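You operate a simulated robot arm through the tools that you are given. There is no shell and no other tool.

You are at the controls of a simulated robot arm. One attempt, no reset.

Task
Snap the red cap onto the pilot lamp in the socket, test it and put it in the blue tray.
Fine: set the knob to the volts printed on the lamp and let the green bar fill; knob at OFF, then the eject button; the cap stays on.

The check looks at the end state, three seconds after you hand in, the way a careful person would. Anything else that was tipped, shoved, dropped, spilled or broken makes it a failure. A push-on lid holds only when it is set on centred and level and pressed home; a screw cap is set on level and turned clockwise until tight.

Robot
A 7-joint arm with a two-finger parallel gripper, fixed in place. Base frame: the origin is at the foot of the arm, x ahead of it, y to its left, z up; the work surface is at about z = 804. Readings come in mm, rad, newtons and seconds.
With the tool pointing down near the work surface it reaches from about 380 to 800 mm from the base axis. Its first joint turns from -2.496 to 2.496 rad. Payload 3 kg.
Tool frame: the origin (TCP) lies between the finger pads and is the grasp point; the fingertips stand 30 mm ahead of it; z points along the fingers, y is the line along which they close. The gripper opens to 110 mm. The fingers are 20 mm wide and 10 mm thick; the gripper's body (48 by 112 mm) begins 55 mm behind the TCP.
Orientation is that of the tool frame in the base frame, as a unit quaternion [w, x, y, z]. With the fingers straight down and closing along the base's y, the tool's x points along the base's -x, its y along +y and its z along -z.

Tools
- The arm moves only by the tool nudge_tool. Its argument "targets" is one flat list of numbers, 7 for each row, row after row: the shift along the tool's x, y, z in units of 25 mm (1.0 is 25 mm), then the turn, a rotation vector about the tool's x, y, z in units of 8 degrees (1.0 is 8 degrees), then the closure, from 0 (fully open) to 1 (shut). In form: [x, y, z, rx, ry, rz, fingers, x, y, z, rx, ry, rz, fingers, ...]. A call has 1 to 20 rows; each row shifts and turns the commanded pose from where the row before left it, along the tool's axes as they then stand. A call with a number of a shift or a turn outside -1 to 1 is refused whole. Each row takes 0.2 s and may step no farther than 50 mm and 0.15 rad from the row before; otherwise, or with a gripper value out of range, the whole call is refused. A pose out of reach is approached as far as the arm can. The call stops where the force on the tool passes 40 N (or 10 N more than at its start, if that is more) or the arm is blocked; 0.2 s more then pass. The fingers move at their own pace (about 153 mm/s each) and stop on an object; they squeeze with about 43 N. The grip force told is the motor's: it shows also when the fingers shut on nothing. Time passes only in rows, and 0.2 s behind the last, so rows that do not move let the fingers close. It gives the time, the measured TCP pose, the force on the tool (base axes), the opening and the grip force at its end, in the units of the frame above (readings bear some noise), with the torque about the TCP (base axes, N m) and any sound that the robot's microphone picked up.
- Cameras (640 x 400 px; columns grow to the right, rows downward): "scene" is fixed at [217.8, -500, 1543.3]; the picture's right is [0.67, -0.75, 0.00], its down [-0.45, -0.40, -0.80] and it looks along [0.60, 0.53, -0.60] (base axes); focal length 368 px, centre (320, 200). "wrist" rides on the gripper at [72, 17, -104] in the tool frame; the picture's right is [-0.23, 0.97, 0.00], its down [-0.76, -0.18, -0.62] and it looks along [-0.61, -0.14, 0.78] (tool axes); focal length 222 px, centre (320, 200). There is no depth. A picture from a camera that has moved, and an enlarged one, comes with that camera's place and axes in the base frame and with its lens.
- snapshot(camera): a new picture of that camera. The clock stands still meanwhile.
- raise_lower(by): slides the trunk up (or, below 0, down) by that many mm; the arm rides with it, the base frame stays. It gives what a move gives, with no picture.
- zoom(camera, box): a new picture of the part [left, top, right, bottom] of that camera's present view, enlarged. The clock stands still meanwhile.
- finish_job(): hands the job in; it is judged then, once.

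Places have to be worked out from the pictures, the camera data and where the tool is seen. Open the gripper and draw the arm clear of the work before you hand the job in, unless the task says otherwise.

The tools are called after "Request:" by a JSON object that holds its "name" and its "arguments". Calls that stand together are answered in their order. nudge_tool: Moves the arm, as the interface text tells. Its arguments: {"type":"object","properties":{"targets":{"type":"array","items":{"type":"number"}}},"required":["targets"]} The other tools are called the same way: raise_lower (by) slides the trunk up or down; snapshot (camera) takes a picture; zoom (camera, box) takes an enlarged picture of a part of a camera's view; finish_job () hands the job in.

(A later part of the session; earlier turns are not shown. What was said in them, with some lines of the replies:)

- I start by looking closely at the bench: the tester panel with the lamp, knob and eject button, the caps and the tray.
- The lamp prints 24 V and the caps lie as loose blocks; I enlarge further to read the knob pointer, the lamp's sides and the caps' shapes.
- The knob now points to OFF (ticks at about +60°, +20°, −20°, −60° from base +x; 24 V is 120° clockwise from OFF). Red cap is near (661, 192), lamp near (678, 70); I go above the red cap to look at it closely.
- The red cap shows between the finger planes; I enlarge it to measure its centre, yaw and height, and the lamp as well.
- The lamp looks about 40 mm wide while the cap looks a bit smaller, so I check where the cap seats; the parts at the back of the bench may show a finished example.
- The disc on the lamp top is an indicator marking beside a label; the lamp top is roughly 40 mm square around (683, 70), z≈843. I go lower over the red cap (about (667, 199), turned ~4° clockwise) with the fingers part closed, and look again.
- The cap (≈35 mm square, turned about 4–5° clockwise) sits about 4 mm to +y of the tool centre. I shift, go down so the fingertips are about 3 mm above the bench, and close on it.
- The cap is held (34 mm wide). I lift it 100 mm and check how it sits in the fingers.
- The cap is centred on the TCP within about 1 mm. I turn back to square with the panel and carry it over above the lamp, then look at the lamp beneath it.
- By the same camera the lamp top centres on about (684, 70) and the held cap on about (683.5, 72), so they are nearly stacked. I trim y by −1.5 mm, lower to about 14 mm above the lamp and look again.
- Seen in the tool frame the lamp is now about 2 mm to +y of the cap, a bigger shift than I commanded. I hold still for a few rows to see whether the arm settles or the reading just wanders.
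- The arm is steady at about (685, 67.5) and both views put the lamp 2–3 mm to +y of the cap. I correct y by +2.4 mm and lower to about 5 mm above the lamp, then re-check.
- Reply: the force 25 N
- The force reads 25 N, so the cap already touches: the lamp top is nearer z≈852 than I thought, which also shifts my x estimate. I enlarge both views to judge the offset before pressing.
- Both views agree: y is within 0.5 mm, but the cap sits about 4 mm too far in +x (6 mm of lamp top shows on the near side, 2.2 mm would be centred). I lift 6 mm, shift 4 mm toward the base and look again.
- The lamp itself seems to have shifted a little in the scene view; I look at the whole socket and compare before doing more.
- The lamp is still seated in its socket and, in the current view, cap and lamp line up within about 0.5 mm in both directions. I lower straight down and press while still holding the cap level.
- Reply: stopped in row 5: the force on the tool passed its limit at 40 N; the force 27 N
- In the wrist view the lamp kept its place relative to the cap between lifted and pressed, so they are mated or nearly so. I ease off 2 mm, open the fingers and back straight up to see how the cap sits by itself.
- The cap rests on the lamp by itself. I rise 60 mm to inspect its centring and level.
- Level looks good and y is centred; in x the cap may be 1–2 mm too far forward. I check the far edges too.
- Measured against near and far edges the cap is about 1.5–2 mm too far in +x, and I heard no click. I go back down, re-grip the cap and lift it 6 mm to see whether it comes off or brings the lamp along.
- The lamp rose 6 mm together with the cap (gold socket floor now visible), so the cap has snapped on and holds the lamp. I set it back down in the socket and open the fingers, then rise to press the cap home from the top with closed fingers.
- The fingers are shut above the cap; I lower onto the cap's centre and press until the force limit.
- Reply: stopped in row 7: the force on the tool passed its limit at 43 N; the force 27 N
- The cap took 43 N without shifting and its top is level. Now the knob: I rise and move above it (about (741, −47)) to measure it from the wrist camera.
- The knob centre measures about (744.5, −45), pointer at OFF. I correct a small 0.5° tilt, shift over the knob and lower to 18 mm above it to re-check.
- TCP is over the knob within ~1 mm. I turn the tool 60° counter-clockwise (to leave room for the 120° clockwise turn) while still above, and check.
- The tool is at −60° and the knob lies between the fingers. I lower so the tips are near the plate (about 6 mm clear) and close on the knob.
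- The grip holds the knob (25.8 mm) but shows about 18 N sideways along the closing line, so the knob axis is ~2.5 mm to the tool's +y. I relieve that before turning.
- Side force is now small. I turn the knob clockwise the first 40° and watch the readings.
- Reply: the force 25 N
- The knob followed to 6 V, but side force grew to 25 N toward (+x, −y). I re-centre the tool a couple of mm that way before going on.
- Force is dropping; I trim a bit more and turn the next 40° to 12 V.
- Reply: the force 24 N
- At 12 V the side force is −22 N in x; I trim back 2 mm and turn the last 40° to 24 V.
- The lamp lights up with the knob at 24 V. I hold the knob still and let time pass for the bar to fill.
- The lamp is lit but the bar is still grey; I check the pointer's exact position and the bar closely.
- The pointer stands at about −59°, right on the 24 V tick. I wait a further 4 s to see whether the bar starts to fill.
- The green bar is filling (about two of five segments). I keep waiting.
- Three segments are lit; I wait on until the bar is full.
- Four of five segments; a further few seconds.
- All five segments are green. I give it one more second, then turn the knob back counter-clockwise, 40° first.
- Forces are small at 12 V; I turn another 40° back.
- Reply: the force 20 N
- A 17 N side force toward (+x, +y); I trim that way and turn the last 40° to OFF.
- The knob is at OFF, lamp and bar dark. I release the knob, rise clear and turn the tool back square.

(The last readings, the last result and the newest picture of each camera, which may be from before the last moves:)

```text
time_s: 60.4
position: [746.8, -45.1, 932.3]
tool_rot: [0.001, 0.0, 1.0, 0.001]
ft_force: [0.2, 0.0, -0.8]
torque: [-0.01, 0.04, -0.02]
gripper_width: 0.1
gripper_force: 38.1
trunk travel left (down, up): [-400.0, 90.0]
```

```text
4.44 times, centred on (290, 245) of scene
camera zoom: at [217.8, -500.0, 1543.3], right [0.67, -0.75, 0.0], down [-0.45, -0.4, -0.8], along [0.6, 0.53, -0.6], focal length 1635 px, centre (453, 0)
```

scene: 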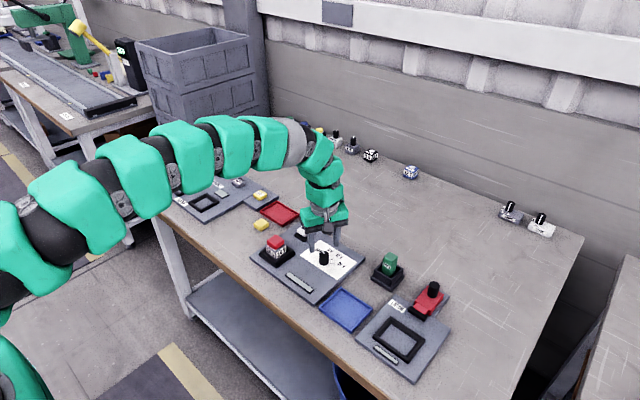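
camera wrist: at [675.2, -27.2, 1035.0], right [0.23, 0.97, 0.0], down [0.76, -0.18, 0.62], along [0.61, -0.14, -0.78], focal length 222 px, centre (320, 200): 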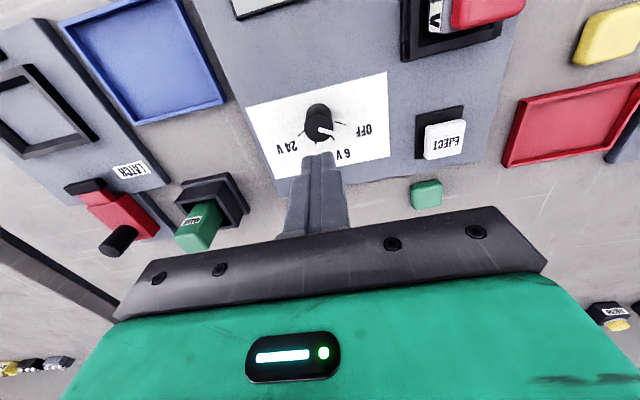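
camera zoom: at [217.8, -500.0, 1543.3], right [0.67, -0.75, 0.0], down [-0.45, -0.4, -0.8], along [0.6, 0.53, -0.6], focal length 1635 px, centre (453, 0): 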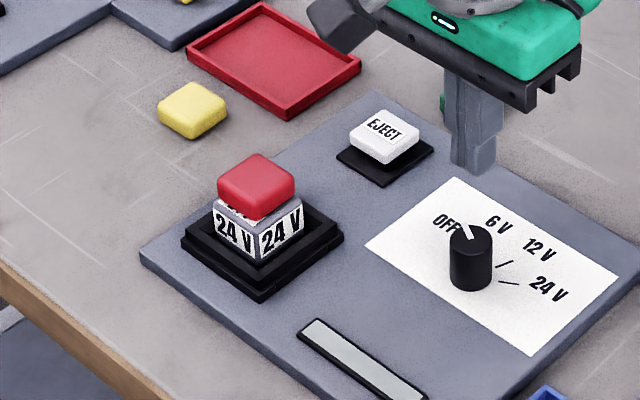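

Knob pointer is at OFF. The eject button's top measures about (787, 69.5, 833); I move over it with shut fingers and check.

Request:
{"name": "nudge_tool", "arguments": {"targets": [-0.322, 0.915, 0.2, 0, 0, 0, 1, -0.322, 0.915, 0.2, 0, 0, 0, 1, -0.322, 0.915, 0.2, 0, 0, 0, 1, -0.322, 0.915, 0.2, 0, 0, 0, 1, -0.322, 0.915, 0.4, 0, 0, 0, 1, 0, 0, 0, 0, 0, 0, 1, 0, 0, 0, 0, 0, 0, 1]}}

Request:
{"name": "zoom", "arguments": {"camera": "wrist", "box": [240, 80, 400, 180]}}

Request:
{"name": "zoom", "arguments": {"camera": "scene", "box": [270, 190, 340, 250]}}

```text
time_s: 62.0
position: [788.4, 69.1, 901.8]
tool_rot: [0.002, 0.0, 1.0, 0.001]
ft_force: [0.6, 0.0, -0.8]
torque: [-0.01, -0.02, 0.0]
gripper_width: 0.1
gripper_force: 37.7
trunk travel left (down, up): [-400.0, 90.0]
```

```text
4.00 times, centred on (320, 130) of wrist
camera zoom: at [716.1, 87.2, 1005.7], right [0.23, 0.97, 0.0], down [0.76, -0.18, 0.62], along [0.61, -0.14, -0.78], focal length 888 px, centre (320, 480)
```

zoom: 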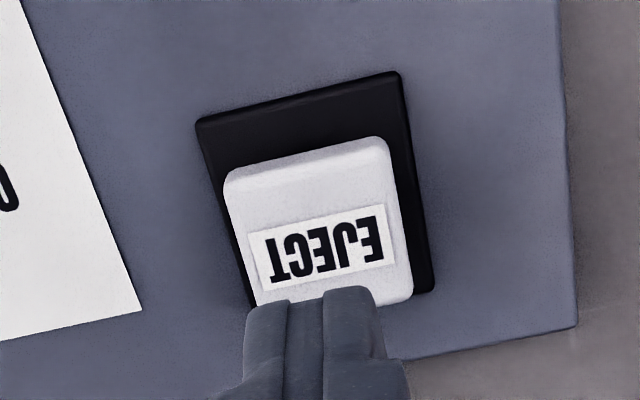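

```text
6.67 times, centred on (305, 220) of scene
camera zoom: at [217.8, -500.0, 1543.3], right [0.67, -0.75, 0.0], down [-0.45, -0.4, -0.8], along [0.6, 0.53, -0.6], focal length 2453 px, centre (420, 67)
```

zoom: 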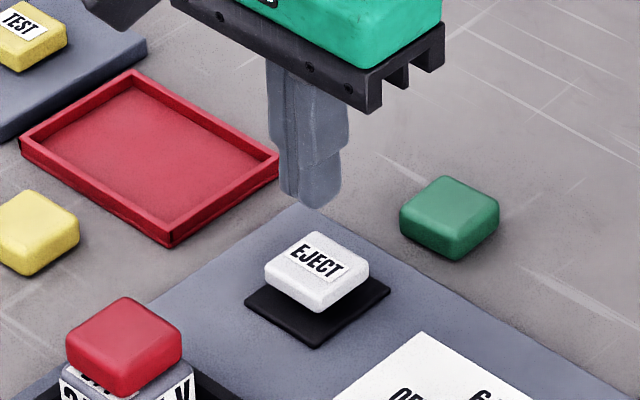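

The closed fingers are over the EJECT button within ~1.5 mm. I press it straight down.

Request:
{"name": "nudge_tool", "arguments": {"targets": [-0.04, 0, 0.5, 0, 0, 0, 1, 0, 0, 0.5, 0, 0, 0, 1, 0, 0, 0.4, 0, 0, 0, 1, 0, 0, 0.12, 0, 0, 0, 1, 0, 0, 0.12, 0, 0, 0, 1, 0, 0, 0.12, 0, 0, 0, 1, 0, 0, 0, 0, 0, 0, 1]}}

Request:
{"name": "zoom", "arguments": {"camera": "scene", "box": [240, 190, 340, 270]}}

```text
time_s: 63.6
position: [788.4, 69.5, 856.8]
tool_rot: [0.001, 0.0, 1.0, 0.001]
ft_force: [2.2, 1.2, 6.3]
torque: [0.05, -0.03, -0.03]
gripper_width: 0.2
gripper_force: 38.0
trunk travel left (down, up): [-400.0, 90.0]
```

```text
5.00 times, centred on (290, 230) of scene
camera zoom: at [217.8, -500.0, 1543.3], right [0.67, -0.75, 0.0], down [-0.45, -0.4, -0.8], along [0.6, 0.53, -0.6], focal length 1840 px, centre (470, 50)
```

zoom: 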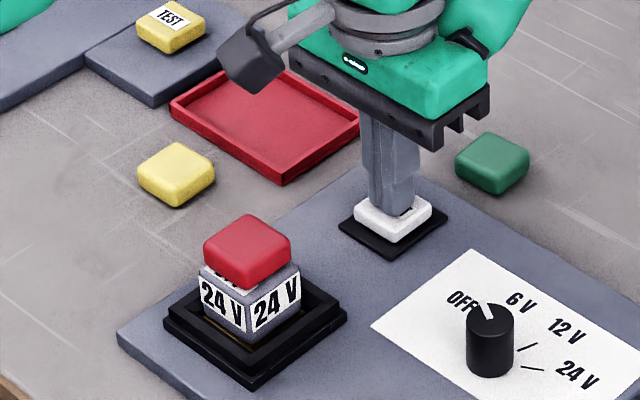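

The lamp has risen in the socket (its lower body and the gold floor show), cap still on. I lift off the button and go up, opening the fingers.

Request:
{"name": "nudge_tool", "arguments": {"targets": [0, 0, -0.5, 0, 0, 0, 1, 0, 0, -1, 0, 0, 0, 1, 0, 0, -1, 0, 0, 0, 1, 0, 0, -1, 0, 0, 0, 1, 0, 0, 0, 0, 0, 0, 0.45, 0, 0, 0, 0, 0, 0, 0.45]}}

Request:
{"name": "zoom", "arguments": {"camera": "scene", "box": [240, 210, 310, 270]}}

Request:
{"name": "snapshot", "arguments": {"camera": "wrist"}}

```text
time_s: 65.0
position: [787.9, 68.3, 946.2]
tool_rot: [0.001, -0.001, 1.0, 0.001]
ft_force: [-0.5, 0.6, 0.2]
torque: [0.0, 0.02, 0.04]
gripper_width: 60.6
gripper_force: 0.1
trunk travel left (down, up): [-400.0, 90.0]
```

```text
6.67 times, centred on (275, 240) of scene
camera zoom: at [217.8, -500.0, 1543.3], right [0.67, -0.75, 0.0], down [-0.45, -0.4, -0.8], along [0.6, 0.53, -0.6], focal length 2453 px, centre (620, -67)
```

zoom: 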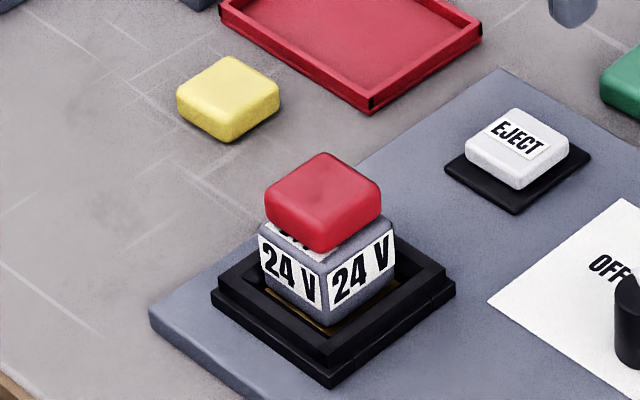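

```text
taken
camera wrist: at [715.6, 85.5, 1049.5], right [0.23, 0.97, 0.0], down [0.76, -0.18, 0.62], along [0.61, -0.14, -0.78], focal length 222 px, centre (320, 200)
```

wrist: 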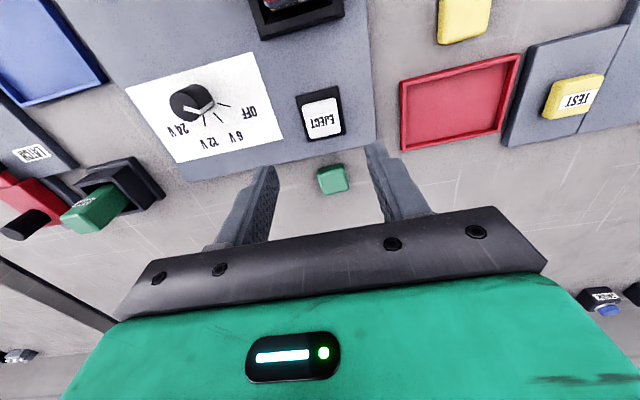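

The lamp stays up with its cap on. I check the knob pointer again from this view before grasping the lamp.

Request:
{"name": "zoom", "arguments": {"camera": "wrist", "box": [140, 60, 270, 160]}}

Request:
{"name": "zoom", "arguments": {"camera": "scene", "box": [300, 235, 350, 275]}}

```text
4.00 times, centred on (205, 110) of wrist
camera zoom: at [715.6, 85.5, 1049.5], right [0.23, 0.97, 0.0], down [0.76, -0.18, 0.62], along [0.61, -0.14, -0.78], focal length 888 px, centre (780, 560)
```

zoom: 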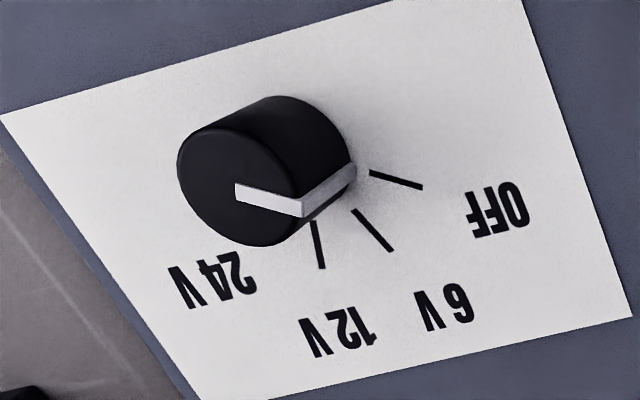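

```text
10.00 times, centred on (325, 255) of scene
camera zoom: at [217.8, -500.0, 1543.3], right [0.67, -0.75, 0.0], down [-0.45, -0.4, -0.8], along [0.6, 0.53, -0.6], focal length 3680 px, centre (270, -350)
```

zoom: 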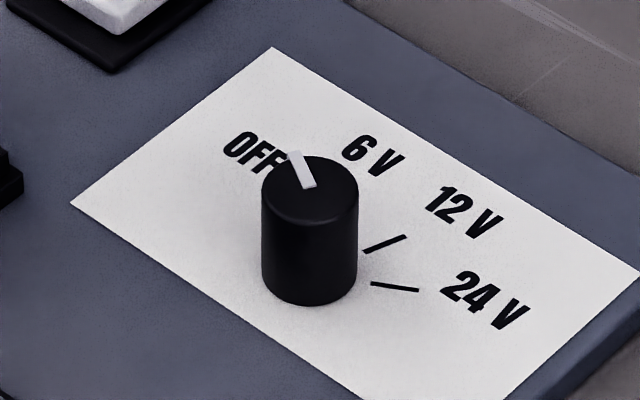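

The knob is exactly at OFF. I move back over the lamp with the fingers open 60 mm and look at its raised position.

Request:
{"name": "nudge_tool", "arguments": {"targets": [0.85, 0.015, 0, 0, 0, 0, 0.45, 0.85, 0.015, 0, 0, 0, 0, 0.45, 0.85, 0.015, 0, 0, 0, 0, 0.45, 0.85, 0.015, 0, 0, 0, 0, 0.45, 0.85, 0, 0, 0, 0, 0, 0.45, 0, 0, 0, 0, 0, 0, 0.45, 0, 0, 0, 0, 0, 0, 0.45]}}

Request:
{"name": "zoom", "arguments": {"camera": "wrist", "box": [240, 70, 400, 170]}}

Request:
{"name": "zoom", "arguments": {"camera": "scene", "box": [255, 215, 305, 265]}}

```text
time_s: 66.6
position: [684.8, 74.1, 947.8]
tool_rot: [0.001, 0.0, 1.0, 0.0]
ft_force: [0.0, -0.6, -0.1]
torque: [0.04, -0.01, 0.01]
gripper_width: 60.5
gripper_force: 0.0
trunk travel left (down, up): [-400.0, 90.0]
```

```text
4.00 times, centred on (320, 120) of wrist
camera zoom: at [613.2, 90.9, 1049.5], right [0.23, 0.97, 0.0], down [0.76, -0.18, 0.62], along [0.61, -0.14, -0.78], focal length 888 px, centre (320, 520)
```

zoom: 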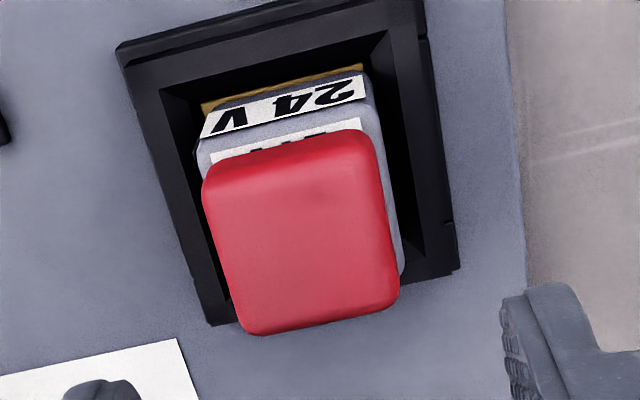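

```text
8.00 times, centred on (280, 240) of scene
camera zoom: at [217.8, -500.0, 1543.3], right [0.67, -0.75, 0.0], down [-0.45, -0.4, -0.8], along [0.6, 0.53, -0.6], focal length 2944 px, centre (640, -120)
```

zoom: 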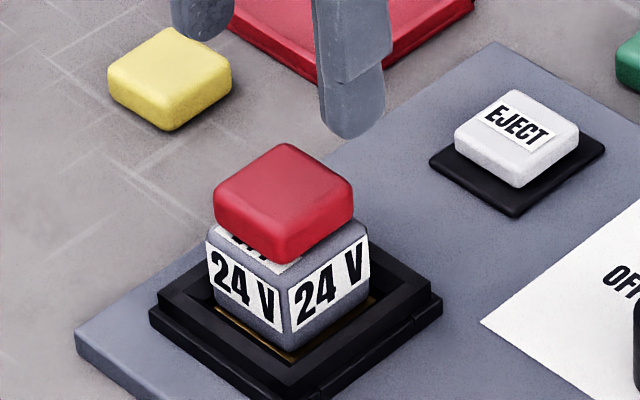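

The lamp stands raised about 7 mm, centred near (679.5, 72). I shift over it and lower so the fingertips end near z≈841, above the socket rim but well below the lamp's top edge, fingers still open.

Request:
{"name": "nudge_tool", "arguments": {"targets": [0.2, -0.08, 0.6, 0, 0, 0, 0.45, 0, 0, 0.8, 0, 0, 0, 0.45, 0, 0, 0.8, 0, 0, 0, 0.45, 0, 0, 0.4, 0, 0, 0, 0.45, 0, 0, 0.2, 0, 0, 0, 0.45, 0, 0, 0.2, 0, 0, 0, 0.45, 0, 0, 0, 0, 0, 0, 0.45]}}

Request:
{"name": "zoom", "arguments": {"camera": "wrist", "box": [220, 80, 420, 205]}}

Request:
{"name": "zoom", "arguments": {"camera": "scene", "box": [255, 215, 305, 265]}}

```text
time_s: 68.2
position: [678.8, 70.0, 870.6]
tool_rot: [0.001, 0.0, 1.0, 0.001]
ft_force: [0.7, 0.1, 0.7]
torque: [-0.01, 0.03, -0.03]
gripper_width: 60.4
gripper_force: 0.1
trunk travel left (down, up): [-400.0, 90.0]
```

```text
3.20 times, centred on (320, 142) of wrist
camera zoom: at [606.1, 87.7, 973.1], right [0.23, 0.97, 0.0], down [0.76, -0.18, 0.62], along [0.61, -0.14, -0.78], focal length 711 px, centre (320, 384)
```

zoom: 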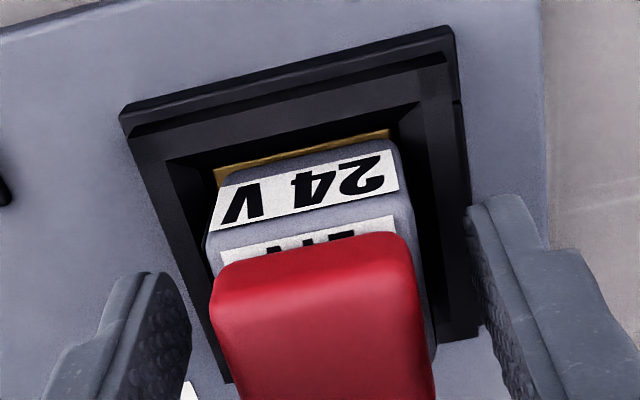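

```text
8.00 times, centred on (280, 240) of scene
camera zoom: at [217.8, -500.0, 1543.3], right [0.67, -0.75, 0.0], down [-0.45, -0.4, -0.8], along [0.6, 0.53, -0.6], focal length 2944 px, centre (640, -120)
```

zoom: 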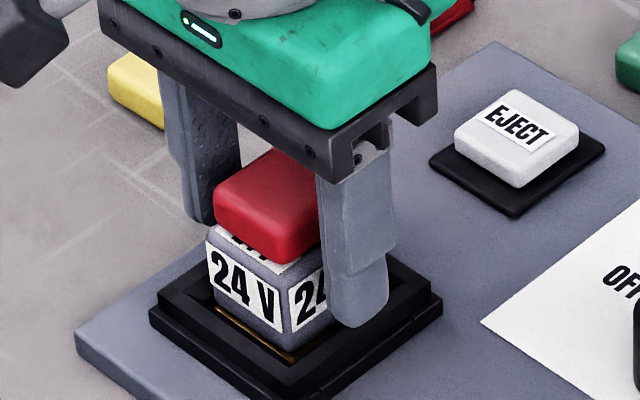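

Clear of the rim and roughly centred. I close gently on the lamp body and check the opening before lifting.

Request:
{"name": "nudge_tool", "arguments": {"targets": [0, 0, 0, 0, 0, 0, 0.52, 0, 0, 0, 0, 0, 0, 0.58, 0, 0, 0, 0, 0, 0, 0.62, 0, 0, 0, 0, 0, 0, 0.66, 0, 0, 0, 0, 0, 0, 1, 0, 0, 0, 0, 0, 0, 1]}}

Request:
{"name": "zoom", "arguments": {"camera": "wrist", "box": [220, 80, 420, 205]}}

Request:
{"name": "zoom", "arguments": {"camera": "scene", "box": [255, 215, 305, 265]}}

```text
time_s: 69.6
position: [678.8, 70.4, 869.9]
tool_rot: [0.001, 0.001, 1.0, 0.001]
ft_force: [-1.0, -0.4, 1.0]
torque: [-0.01, 0.01, 0.03]
gripper_width: 39.1
gripper_force: 43.7
trunk travel left (down, up): [-400.0, 90.0]
```

```text
3.20 times, centred on (320, 142) of wrist
camera zoom: at [606.1, 87.8, 973.0], right [0.23, 0.97, 0.0], down [0.76, -0.18, 0.62], along [0.61, -0.14, -0.78], focal length 711 px, centre (320, 384)
```

zoom: 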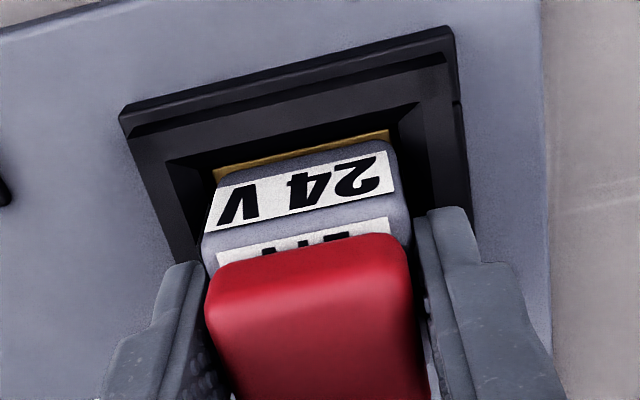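

```text
8.00 times, centred on (280, 240) of scene
camera zoom: at [217.8, -500.0, 1543.3], right [0.67, -0.75, 0.0], down [-0.45, -0.4, -0.8], along [0.6, 0.53, -0.6], focal length 2944 px, centre (640, -120)
```

zoom: 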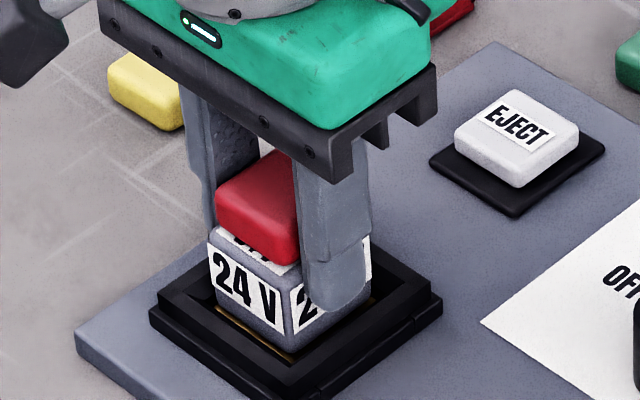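

The lamp body is held (39.1 mm) with the cap free above the pads. I lift straight out of the socket, slowly at first.

Request:
{"name": "nudge_tool", "arguments": {"targets": [0, 0, -0.15, 0, 0, 0, 1, 0, 0, -0.3, 0, 0, 0, 1, 0, 0, -0.5, 0, 0, 0, 1, 0, 0, -0.8, 0, 0, 0, 1, 0, 0, -0.8, 0, 0, 0, 1, 0, 0, -0.6, 0, 0, 0, 1, 0, 0, 0, 0, 0, 0, 1]}}

Request:
{"name": "zoom", "arguments": {"camera": "wrist", "box": [220, 80, 420, 205]}}

Request:
{"name": "zoom", "arguments": {"camera": "scene", "box": [250, 195, 320, 265]}}

```text
time_s: 71.2
position: [680.1, 70.7, 948.8]
tool_rot: [0.001, 0.0, 1.0, 0.001]
ft_force: [0.9, 0.2, -0.9]
torque: [0.02, -0.01, 0.0]
gripper_width: 39.1
gripper_force: 42.3
trunk travel left (down, up): [-400.0, 90.0]
```

```text
3.20 times, centred on (320, 142) of wrist
camera zoom: at [607.5, 86.8, 1051.7], right [0.23, 0.97, 0.0], down [0.76, -0.18, 0.62], along [0.61, -0.14, -0.78], focal length 711 px, centre (320, 384)
```

zoom: 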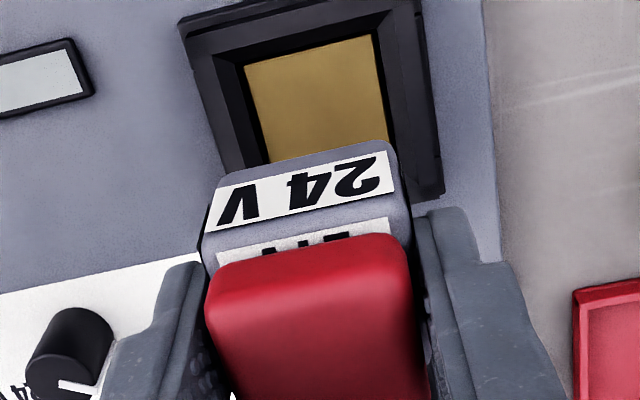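

```text
5.71 times, centred on (285, 230) of scene
camera zoom: at [217.8, -500.0, 1543.3], right [0.67, -0.75, 0.0], down [-0.45, -0.4, -0.8], along [0.6, 0.53, -0.6], focal length 2103 px, centre (520, 29)
```

zoom: 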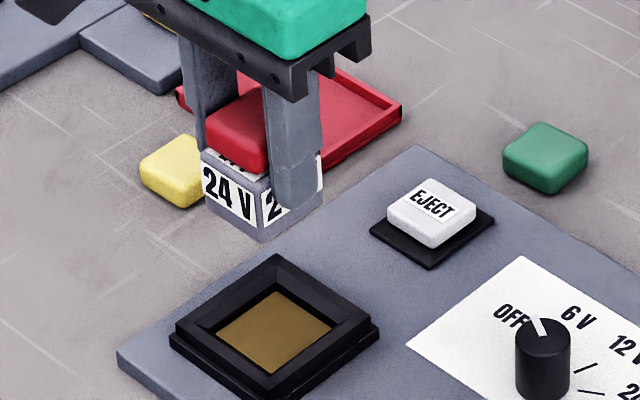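

The lamp came out cleanly with the cap on. I carry it at this height to above the blue tray, whose centre I make about (670, −177).

Request:
{"name": "nudge_tool", "arguments": {"targets": [0.036, -0.45, 0, 0, 0, 0, 1, 0.036, -0.9, 0, 0, 0, 0, 1, 0.036, -0.95, 0, 0, 0, 0, 1, 0.036, -0.95, 0, 0, 0, 0, 1, 0.036, -0.95, 0, 0, 0, 0, 1, 0.036, -0.95, 0, 0, 0, 0, 1, 0.036, -0.95, 0, 0, 0, 0, 1, 0.036, -0.95, 0, 0, 0, 0, 1, 0.036, -0.95, 0, 0, 0, 0, 1, 0.036, -0.95, 0, 0, 0, 0, 1, 0.036, -0.95, 0, 0, 0, 0, 1, 0, 0, 0, 0, 0, 0, 1, 0, 0, 0, 0, 0, 0, 1]}}

Request:
{"name": "snapshot", "arguments": {"camera": "wrist"}}

Request:
{"name": "zoom", "arguments": {"camera": "scene", "box": [280, 230, 400, 350]}}

```text
time_s: 74.0
position: [668.0, -178.2, 948.7]
tool_rot: [0.001, -0.001, 1.0, 0.001]
ft_force: [0.5, 0.2, -0.1]
torque: [-0.02, 0.01, 0.0]
gripper_width: 38.9
gripper_force: 43.1
trunk travel left (down, up): [-400.0, 90.0]
```

```text
taken
camera wrist: at [596.2, -160.9, 1052.0], right [0.23, 0.97, 0.0], down [0.76, -0.18, 0.62], along [0.61, -0.14, -0.78], focal length 222 px, centre (320, 200)
```

wrist: 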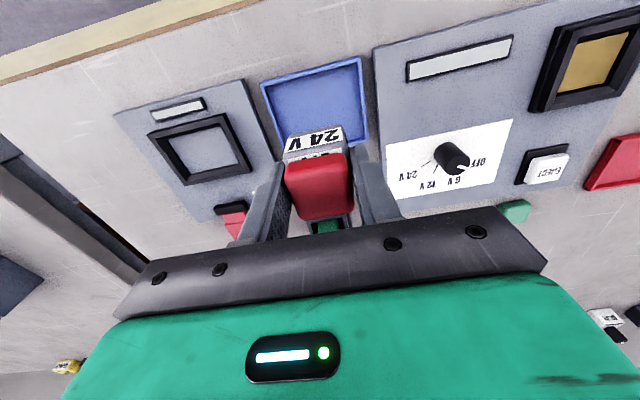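

```text
3.33 times, centred on (340, 290) of scene
camera zoom: at [217.8, -500.0, 1543.3], right [0.67, -0.75, 0.0], down [-0.45, -0.4, -0.8], along [0.6, 0.53, -0.6], focal length 1226 px, centre (253, -100)
```

zoom: 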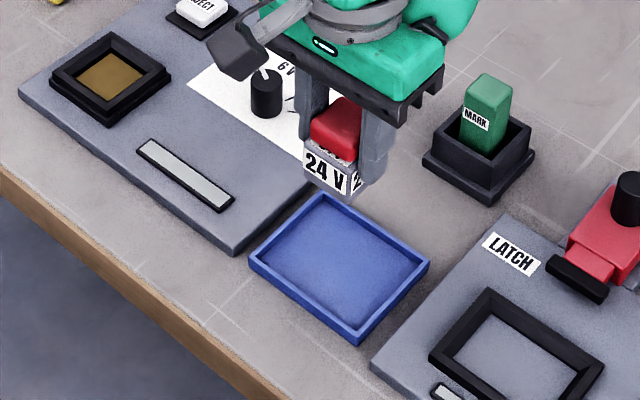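

The tray spans about x 629–712, y −228…−129, and the lamp hangs over its centre. I lower to about 20 mm above the tray floor and check.

Request:
{"name": "nudge_tool", "arguments": {"targets": [-0.08, 0, 0.7, 0, 0, 0, 1, 0, 0, 0.8, 0, 0, 0, 1, 0, 0, 0.8, 0, 0, 0, 1, 0, 0, 0.55, 0, 0, 0, 1, 0, 0, 0, 0, 0, 0, 1]}}

Request:
{"name": "zoom", "arguments": {"camera": "scene", "box": [310, 265, 380, 335]}}

Request:
{"name": "zoom", "arguments": {"camera": "wrist", "box": [220, 60, 420, 185]}}

```text
time_s: 75.2
position: [668.9, -178.9, 878.1]
tool_rot: [0.001, 0.0, 1.0, 0.001]
ft_force: [0.4, 0.7, -1.1]
torque: [0.02, 0.0, -0.01]
gripper_width: 39.0
gripper_force: 43.1
trunk travel left (down, up): [-400.0, 90.0]
```

```text
5.71 times, centred on (345, 300) of scene
camera zoom: at [217.8, -500.0, 1543.3], right [0.67, -0.75, 0.0], down [-0.45, -0.4, -0.8], along [0.6, 0.53, -0.6], focal length 2103 px, centre (177, -371)
```

zoom: 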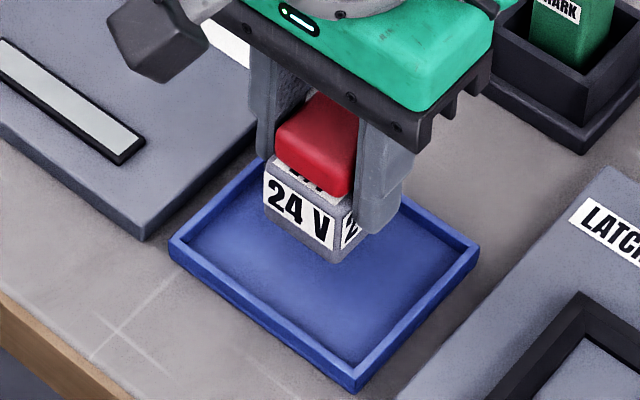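

```text
3.20 times, centred on (320, 122) of wrist
camera zoom: at [598.2, -162.0, 980.9], right [0.23, 0.97, 0.0], down [0.76, -0.18, 0.62], along [0.61, -0.14, -0.78], focal length 711 px, centre (320, 448)
```

zoom: 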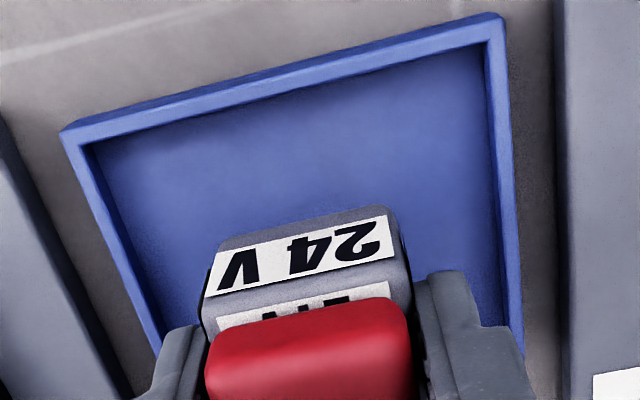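

The lamp is centred over the tray. I lower in 2.5 mm steps toward the floor and watch for contact.

Request:
{"name": "nudge_tool", "arguments": {"targets": [0, 0, 0.15, 0, 0, 0, 1, 0, 0, 0.15, 0, 0, 0, 1, 0, 0, 0.15, 0, 0, 0, 1, 0, 0, 0.1, 0, 0, 0, 1, 0, 0, 0.1, 0, 0, 0, 1, 0, 0, 0, 0, 0, 0, 1]}}

Request:
{"name": "zoom", "arguments": {"camera": "scene", "box": [310, 265, 380, 335]}}

```text
time_s: 76.6
position: [668.8, -177.4, 861.0]
tool_rot: [0.001, 0.0, 1.0, 0.001]
ft_force: [-0.3, -0.2, -1.5]
torque: [0.0, -0.05, 0.0]
gripper_width: 39.0
gripper_force: 43.0
trunk travel left (down, up): [-400.0, 90.0]
```

```text
5.71 times, centred on (345, 300) of scene
camera zoom: at [217.8, -500.0, 1543.3], right [0.67, -0.75, 0.0], down [-0.45, -0.4, -0.8], along [0.6, 0.53, -0.6], focal length 2103 px, centre (177, -371)
```

zoom: 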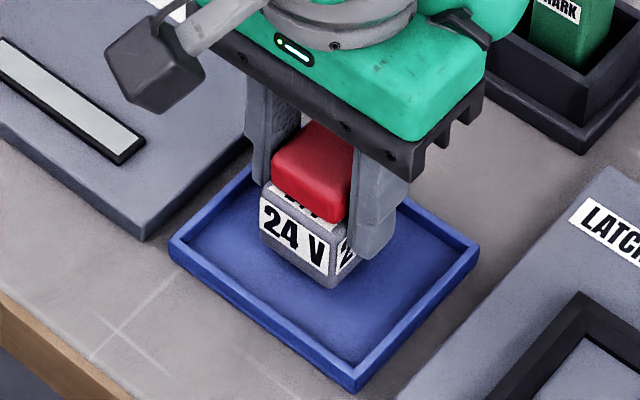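

No contact yet at TCP 861; I continue down in small steps.

Request:
{"name": "nudge_tool", "arguments": {"targets": [0, 0, 0.1, 0, 0, 0, 1, 0, 0, 0.08, 0, 0, 0, 1, 0, 0, 0, 0, 0, 0, 1]}}

```text
time_s: 77.4
position: [668.8, -178.8, 856.8]
tool_rot: [0.001, 0.0, 1.0, 0.001]
ft_force: [0.1, 0.5, -0.9]
torque: [0.02, -0.01, -0.05]
gripper_width: 38.9
gripper_force: 43.1
trunk travel left (down, up): [-400.0, 90.0]
```

Request:
{"name": "nudge_tool", "arguments": {"targets": [0, 0, 0.08, 0, 0, 0, 1, 0, 0, 0, 0, 0, 0, 1]}}

Request:
{"name": "zoom", "arguments": {"camera": "scene", "box": [310, 265, 380, 335]}}

```text
time_s: 78.0
position: [670.1, -178.1, 855.4]
tool_rot: [0.0, 0.0, 1.0, 0.0]
ft_force: [0.5, 0.0, -0.4]
torque: [-0.01, -0.01, 0.0]
gripper_width: 39.1
gripper_force: 43.1
trunk travel left (down, up): [-400.0, 90.0]
```

```text
5.71 times, centred on (345, 300) of scene
camera zoom: at [217.8, -500.0, 1543.3], right [0.67, -0.75, 0.0], down [-0.45, -0.4, -0.8], along [0.6, 0.53, -0.6], focal length 2103 px, centre (177, -371)
```

zoom: 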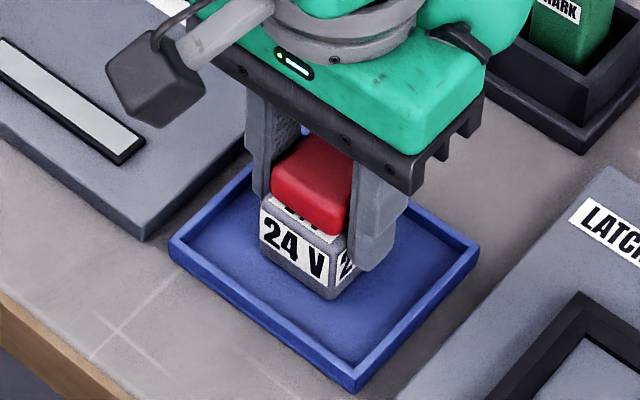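

Still free; I continue a few more millimetres, watching the force.

Request:
{"name": "nudge_tool", "arguments": {"targets": [0, 0, 0.08, 0, 0, 0, 1, 0, 0, 0.08, 0, 0, 0, 1, 0, 0, 0, 0, 0, 0, 1]}}

```text
time_s: 78.8
position: [670.3, -178.6, 853.9]
tool_rot: [0.003, 0.0, 1.0, -0.001]
ft_force: [-3.2, -0.3, 33.5]
torque: [-0.01, 0.44, 0.0]
gripper_width: 38.9
gripper_force: 43.4
trunk travel left (down, up): [-400.0, 90.0]
```

The lamp stands on the tray floor (33 N). I ease off 3 mm of command so the load goes, then open the fingers.

Request:
{"name": "nudge_tool", "arguments": {"targets": [0, 0, -0.12, 0, 0, 0, 1, 0, 0, 0, 0, 0, 0, 1]}}

```text
time_s: 79.4
position: [668.8, -179.3, 852.7]
tool_rot: [0.001, 0.0, 1.0, 0.0]
ft_force: [4.2, -0.5, 16.4]
torque: [-0.03, -0.24, -0.01]
gripper_width: 38.9
gripper_force: 42.9
trunk travel left (down, up): [-400.0, 90.0]
```

Request:
{"name": "nudge_tool", "arguments": {"targets": [0, 0, -0.06, 0, 0, 0, 1, 0, 0, 0, 0, 0, 0, 0.6, 0, 0, 0, 0, 0, 0, 0.52, 0, 0, 0, 0, 0, 0, 0.52]}}

Request:
{"name": "zoom", "arguments": {"camera": "scene", "box": [310, 265, 380, 335]}}

Request:
{"name": "zoom", "arguments": {"camera": "wrist", "box": [220, 60, 420, 185]}}

```text
time_s: 80.4
position: [669.0, -179.6, 855.4]
tool_rot: [0.0, 0.001, 1.0, 0.001]
ft_force: [0.5, 0.4, 0.1]
torque: [0.01, 0.0, -0.02]
gripper_width: 52.7
gripper_force: 0.0
trunk travel left (down, up): [-400.0, 90.0]
```

```text
5.71 times, centred on (345, 300) of scene
camera zoom: at [217.8, -500.0, 1543.3], right [0.67, -0.75, 0.0], down [-0.45, -0.4, -0.8], along [0.6, 0.53, -0.6], focal length 2103 px, centre (177, -371)
```

zoom: 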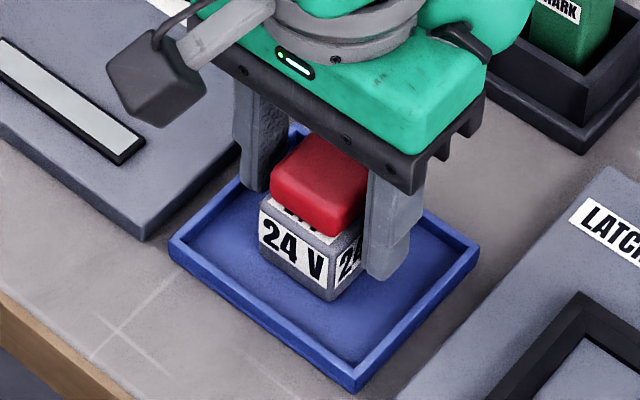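

```text
3.20 times, centred on (320, 122) of wrist
camera zoom: at [597.2, -161.9, 958.0], right [0.23, 0.97, 0.0], down [0.76, -0.18, 0.62], along [0.61, -0.14, -0.78], focal length 711 px, centre (320, 448)
```

zoom: 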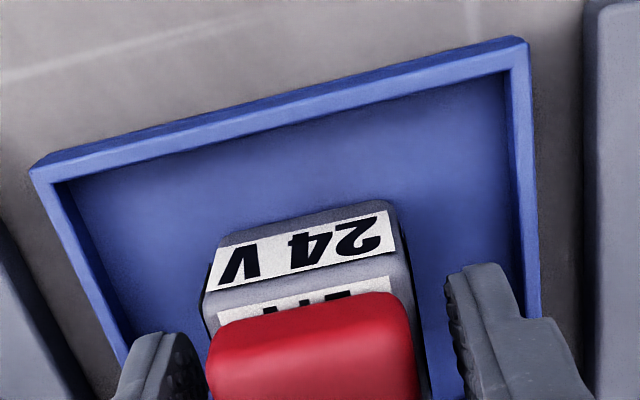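

The lamp stands upright in the tray, cap on. I draw straight up and clear.

Request:
{"name": "nudge_tool", "arguments": {"targets": [0, 0, -0.4, 0, 0, 0, 0.52, 0, 0, -0.8, 0, 0, 0, 0.52, 0, 0, -1, 0, 0, 0, 0.52, 0, 0, -1, 0, 0, 0, 0.52, 0, 0, -1, 0, 0, 0, 0.3, 0, 0, -1, 0, 0, 0, 0.3, 0.4, 0, -1, 0, 0, 0, 0.3, 0.4, 0, -1, 0, 0, 0, 0, 0, 0, 0, 0, 0, 0, 0, 0, 0, 0, 0, 0, 0, 0]}}

Request:
{"name": "snapshot", "arguments": {"camera": "scene"}}

Request:
{"name": "snapshot", "arguments": {"camera": "wrist"}}

Request:
{"name": "zoom", "arguments": {"camera": "scene", "box": [310, 265, 380, 335]}}

Request:
{"name": "zoom", "arguments": {"camera": "scene", "box": [150, 150, 310, 250]}}

```text
time_s: 82.6
position: [650.6, -176.7, 1033.5]
tool_rot: [0.002, 0.0, 1.0, 0.0]
ft_force: [-0.7, 0.4, 0.4]
torque: [-0.02, 0.03, 0.03]
gripper_width: 110.1
gripper_force: 0.1
trunk travel left (down, up): [-400.0, 90.0]
```

```text
taken
```

scene: 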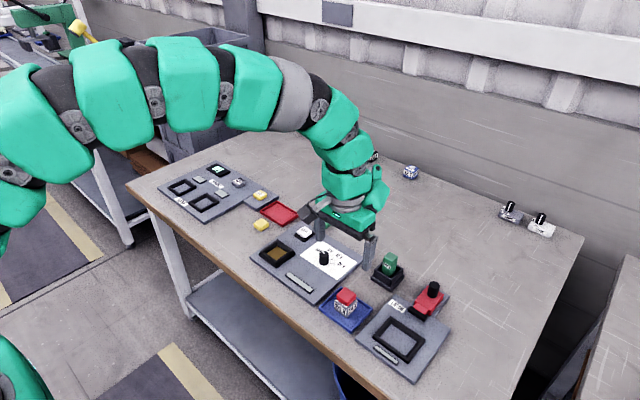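

```text
taken
camera wrist: at [578.6, -159.8, 1136.4], right [0.23, 0.97, 0.0], down [0.76, -0.18, 0.62], along [0.61, -0.14, -0.78], focal length 222 px, centre (320, 200)
```

wrist: 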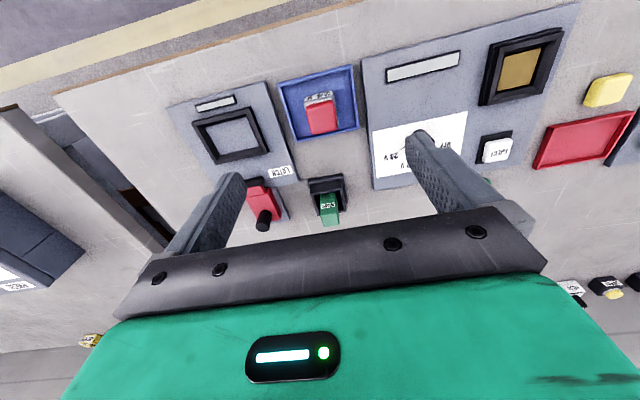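

```text
5.71 times, centred on (345, 300) of scene
camera zoom: at [217.8, -500.0, 1543.3], right [0.67, -0.75, 0.0], down [-0.45, -0.4, -0.8], along [0.6, 0.53, -0.6], focal length 2103 px, centre (177, -371)
```

zoom: 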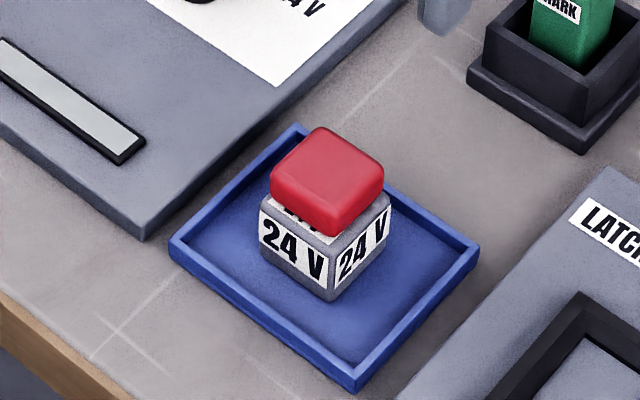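

```text
4.00 times, centred on (230, 200) of scene
camera zoom: at [217.8, -500.0, 1543.3], right [0.67, -0.75, 0.0], down [-0.45, -0.4, -0.8], along [0.6, 0.53, -0.6], focal length 1472 px, centre (680, 200)
```

zoom: 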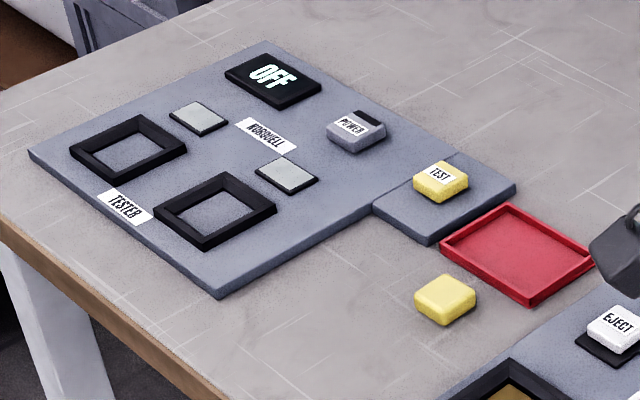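

The capped lamp stands upright and level in the blue tray. The knob is at OFF, the socket is empty, and everything else in view is where it was. The gripper is open and clear, so I hand the job in.

Request:
{"name": "finish_job", "arguments": {}}

```text
The job is handed in.
```

I snapped the red cap onto the pilot lamp, tested it and put it in the blue tray, then handed the job in. I don't have the check's verdict.

- **Cap:** no click was reported, but the lamp lifted with the cap, so the cap is holding. I then pressed it down to about 43 N. My measurements put it within about 2 mm of centre.
- **Test:** I set the knob to 24 V, as printed on the lamp. The lamp lit and all five green segments filled. I then turned the knob back to OFF.
- **Eject and tray:** the eject button raised the lamp. I lifted it by its body and stood it upright in the tray with the cap still on.

I saw nothing else tipped, shoved or dropped; the green cap was hidden behind the gripper in the last pictures, but the arm never worked near it. The gripper is open and clear of the work.
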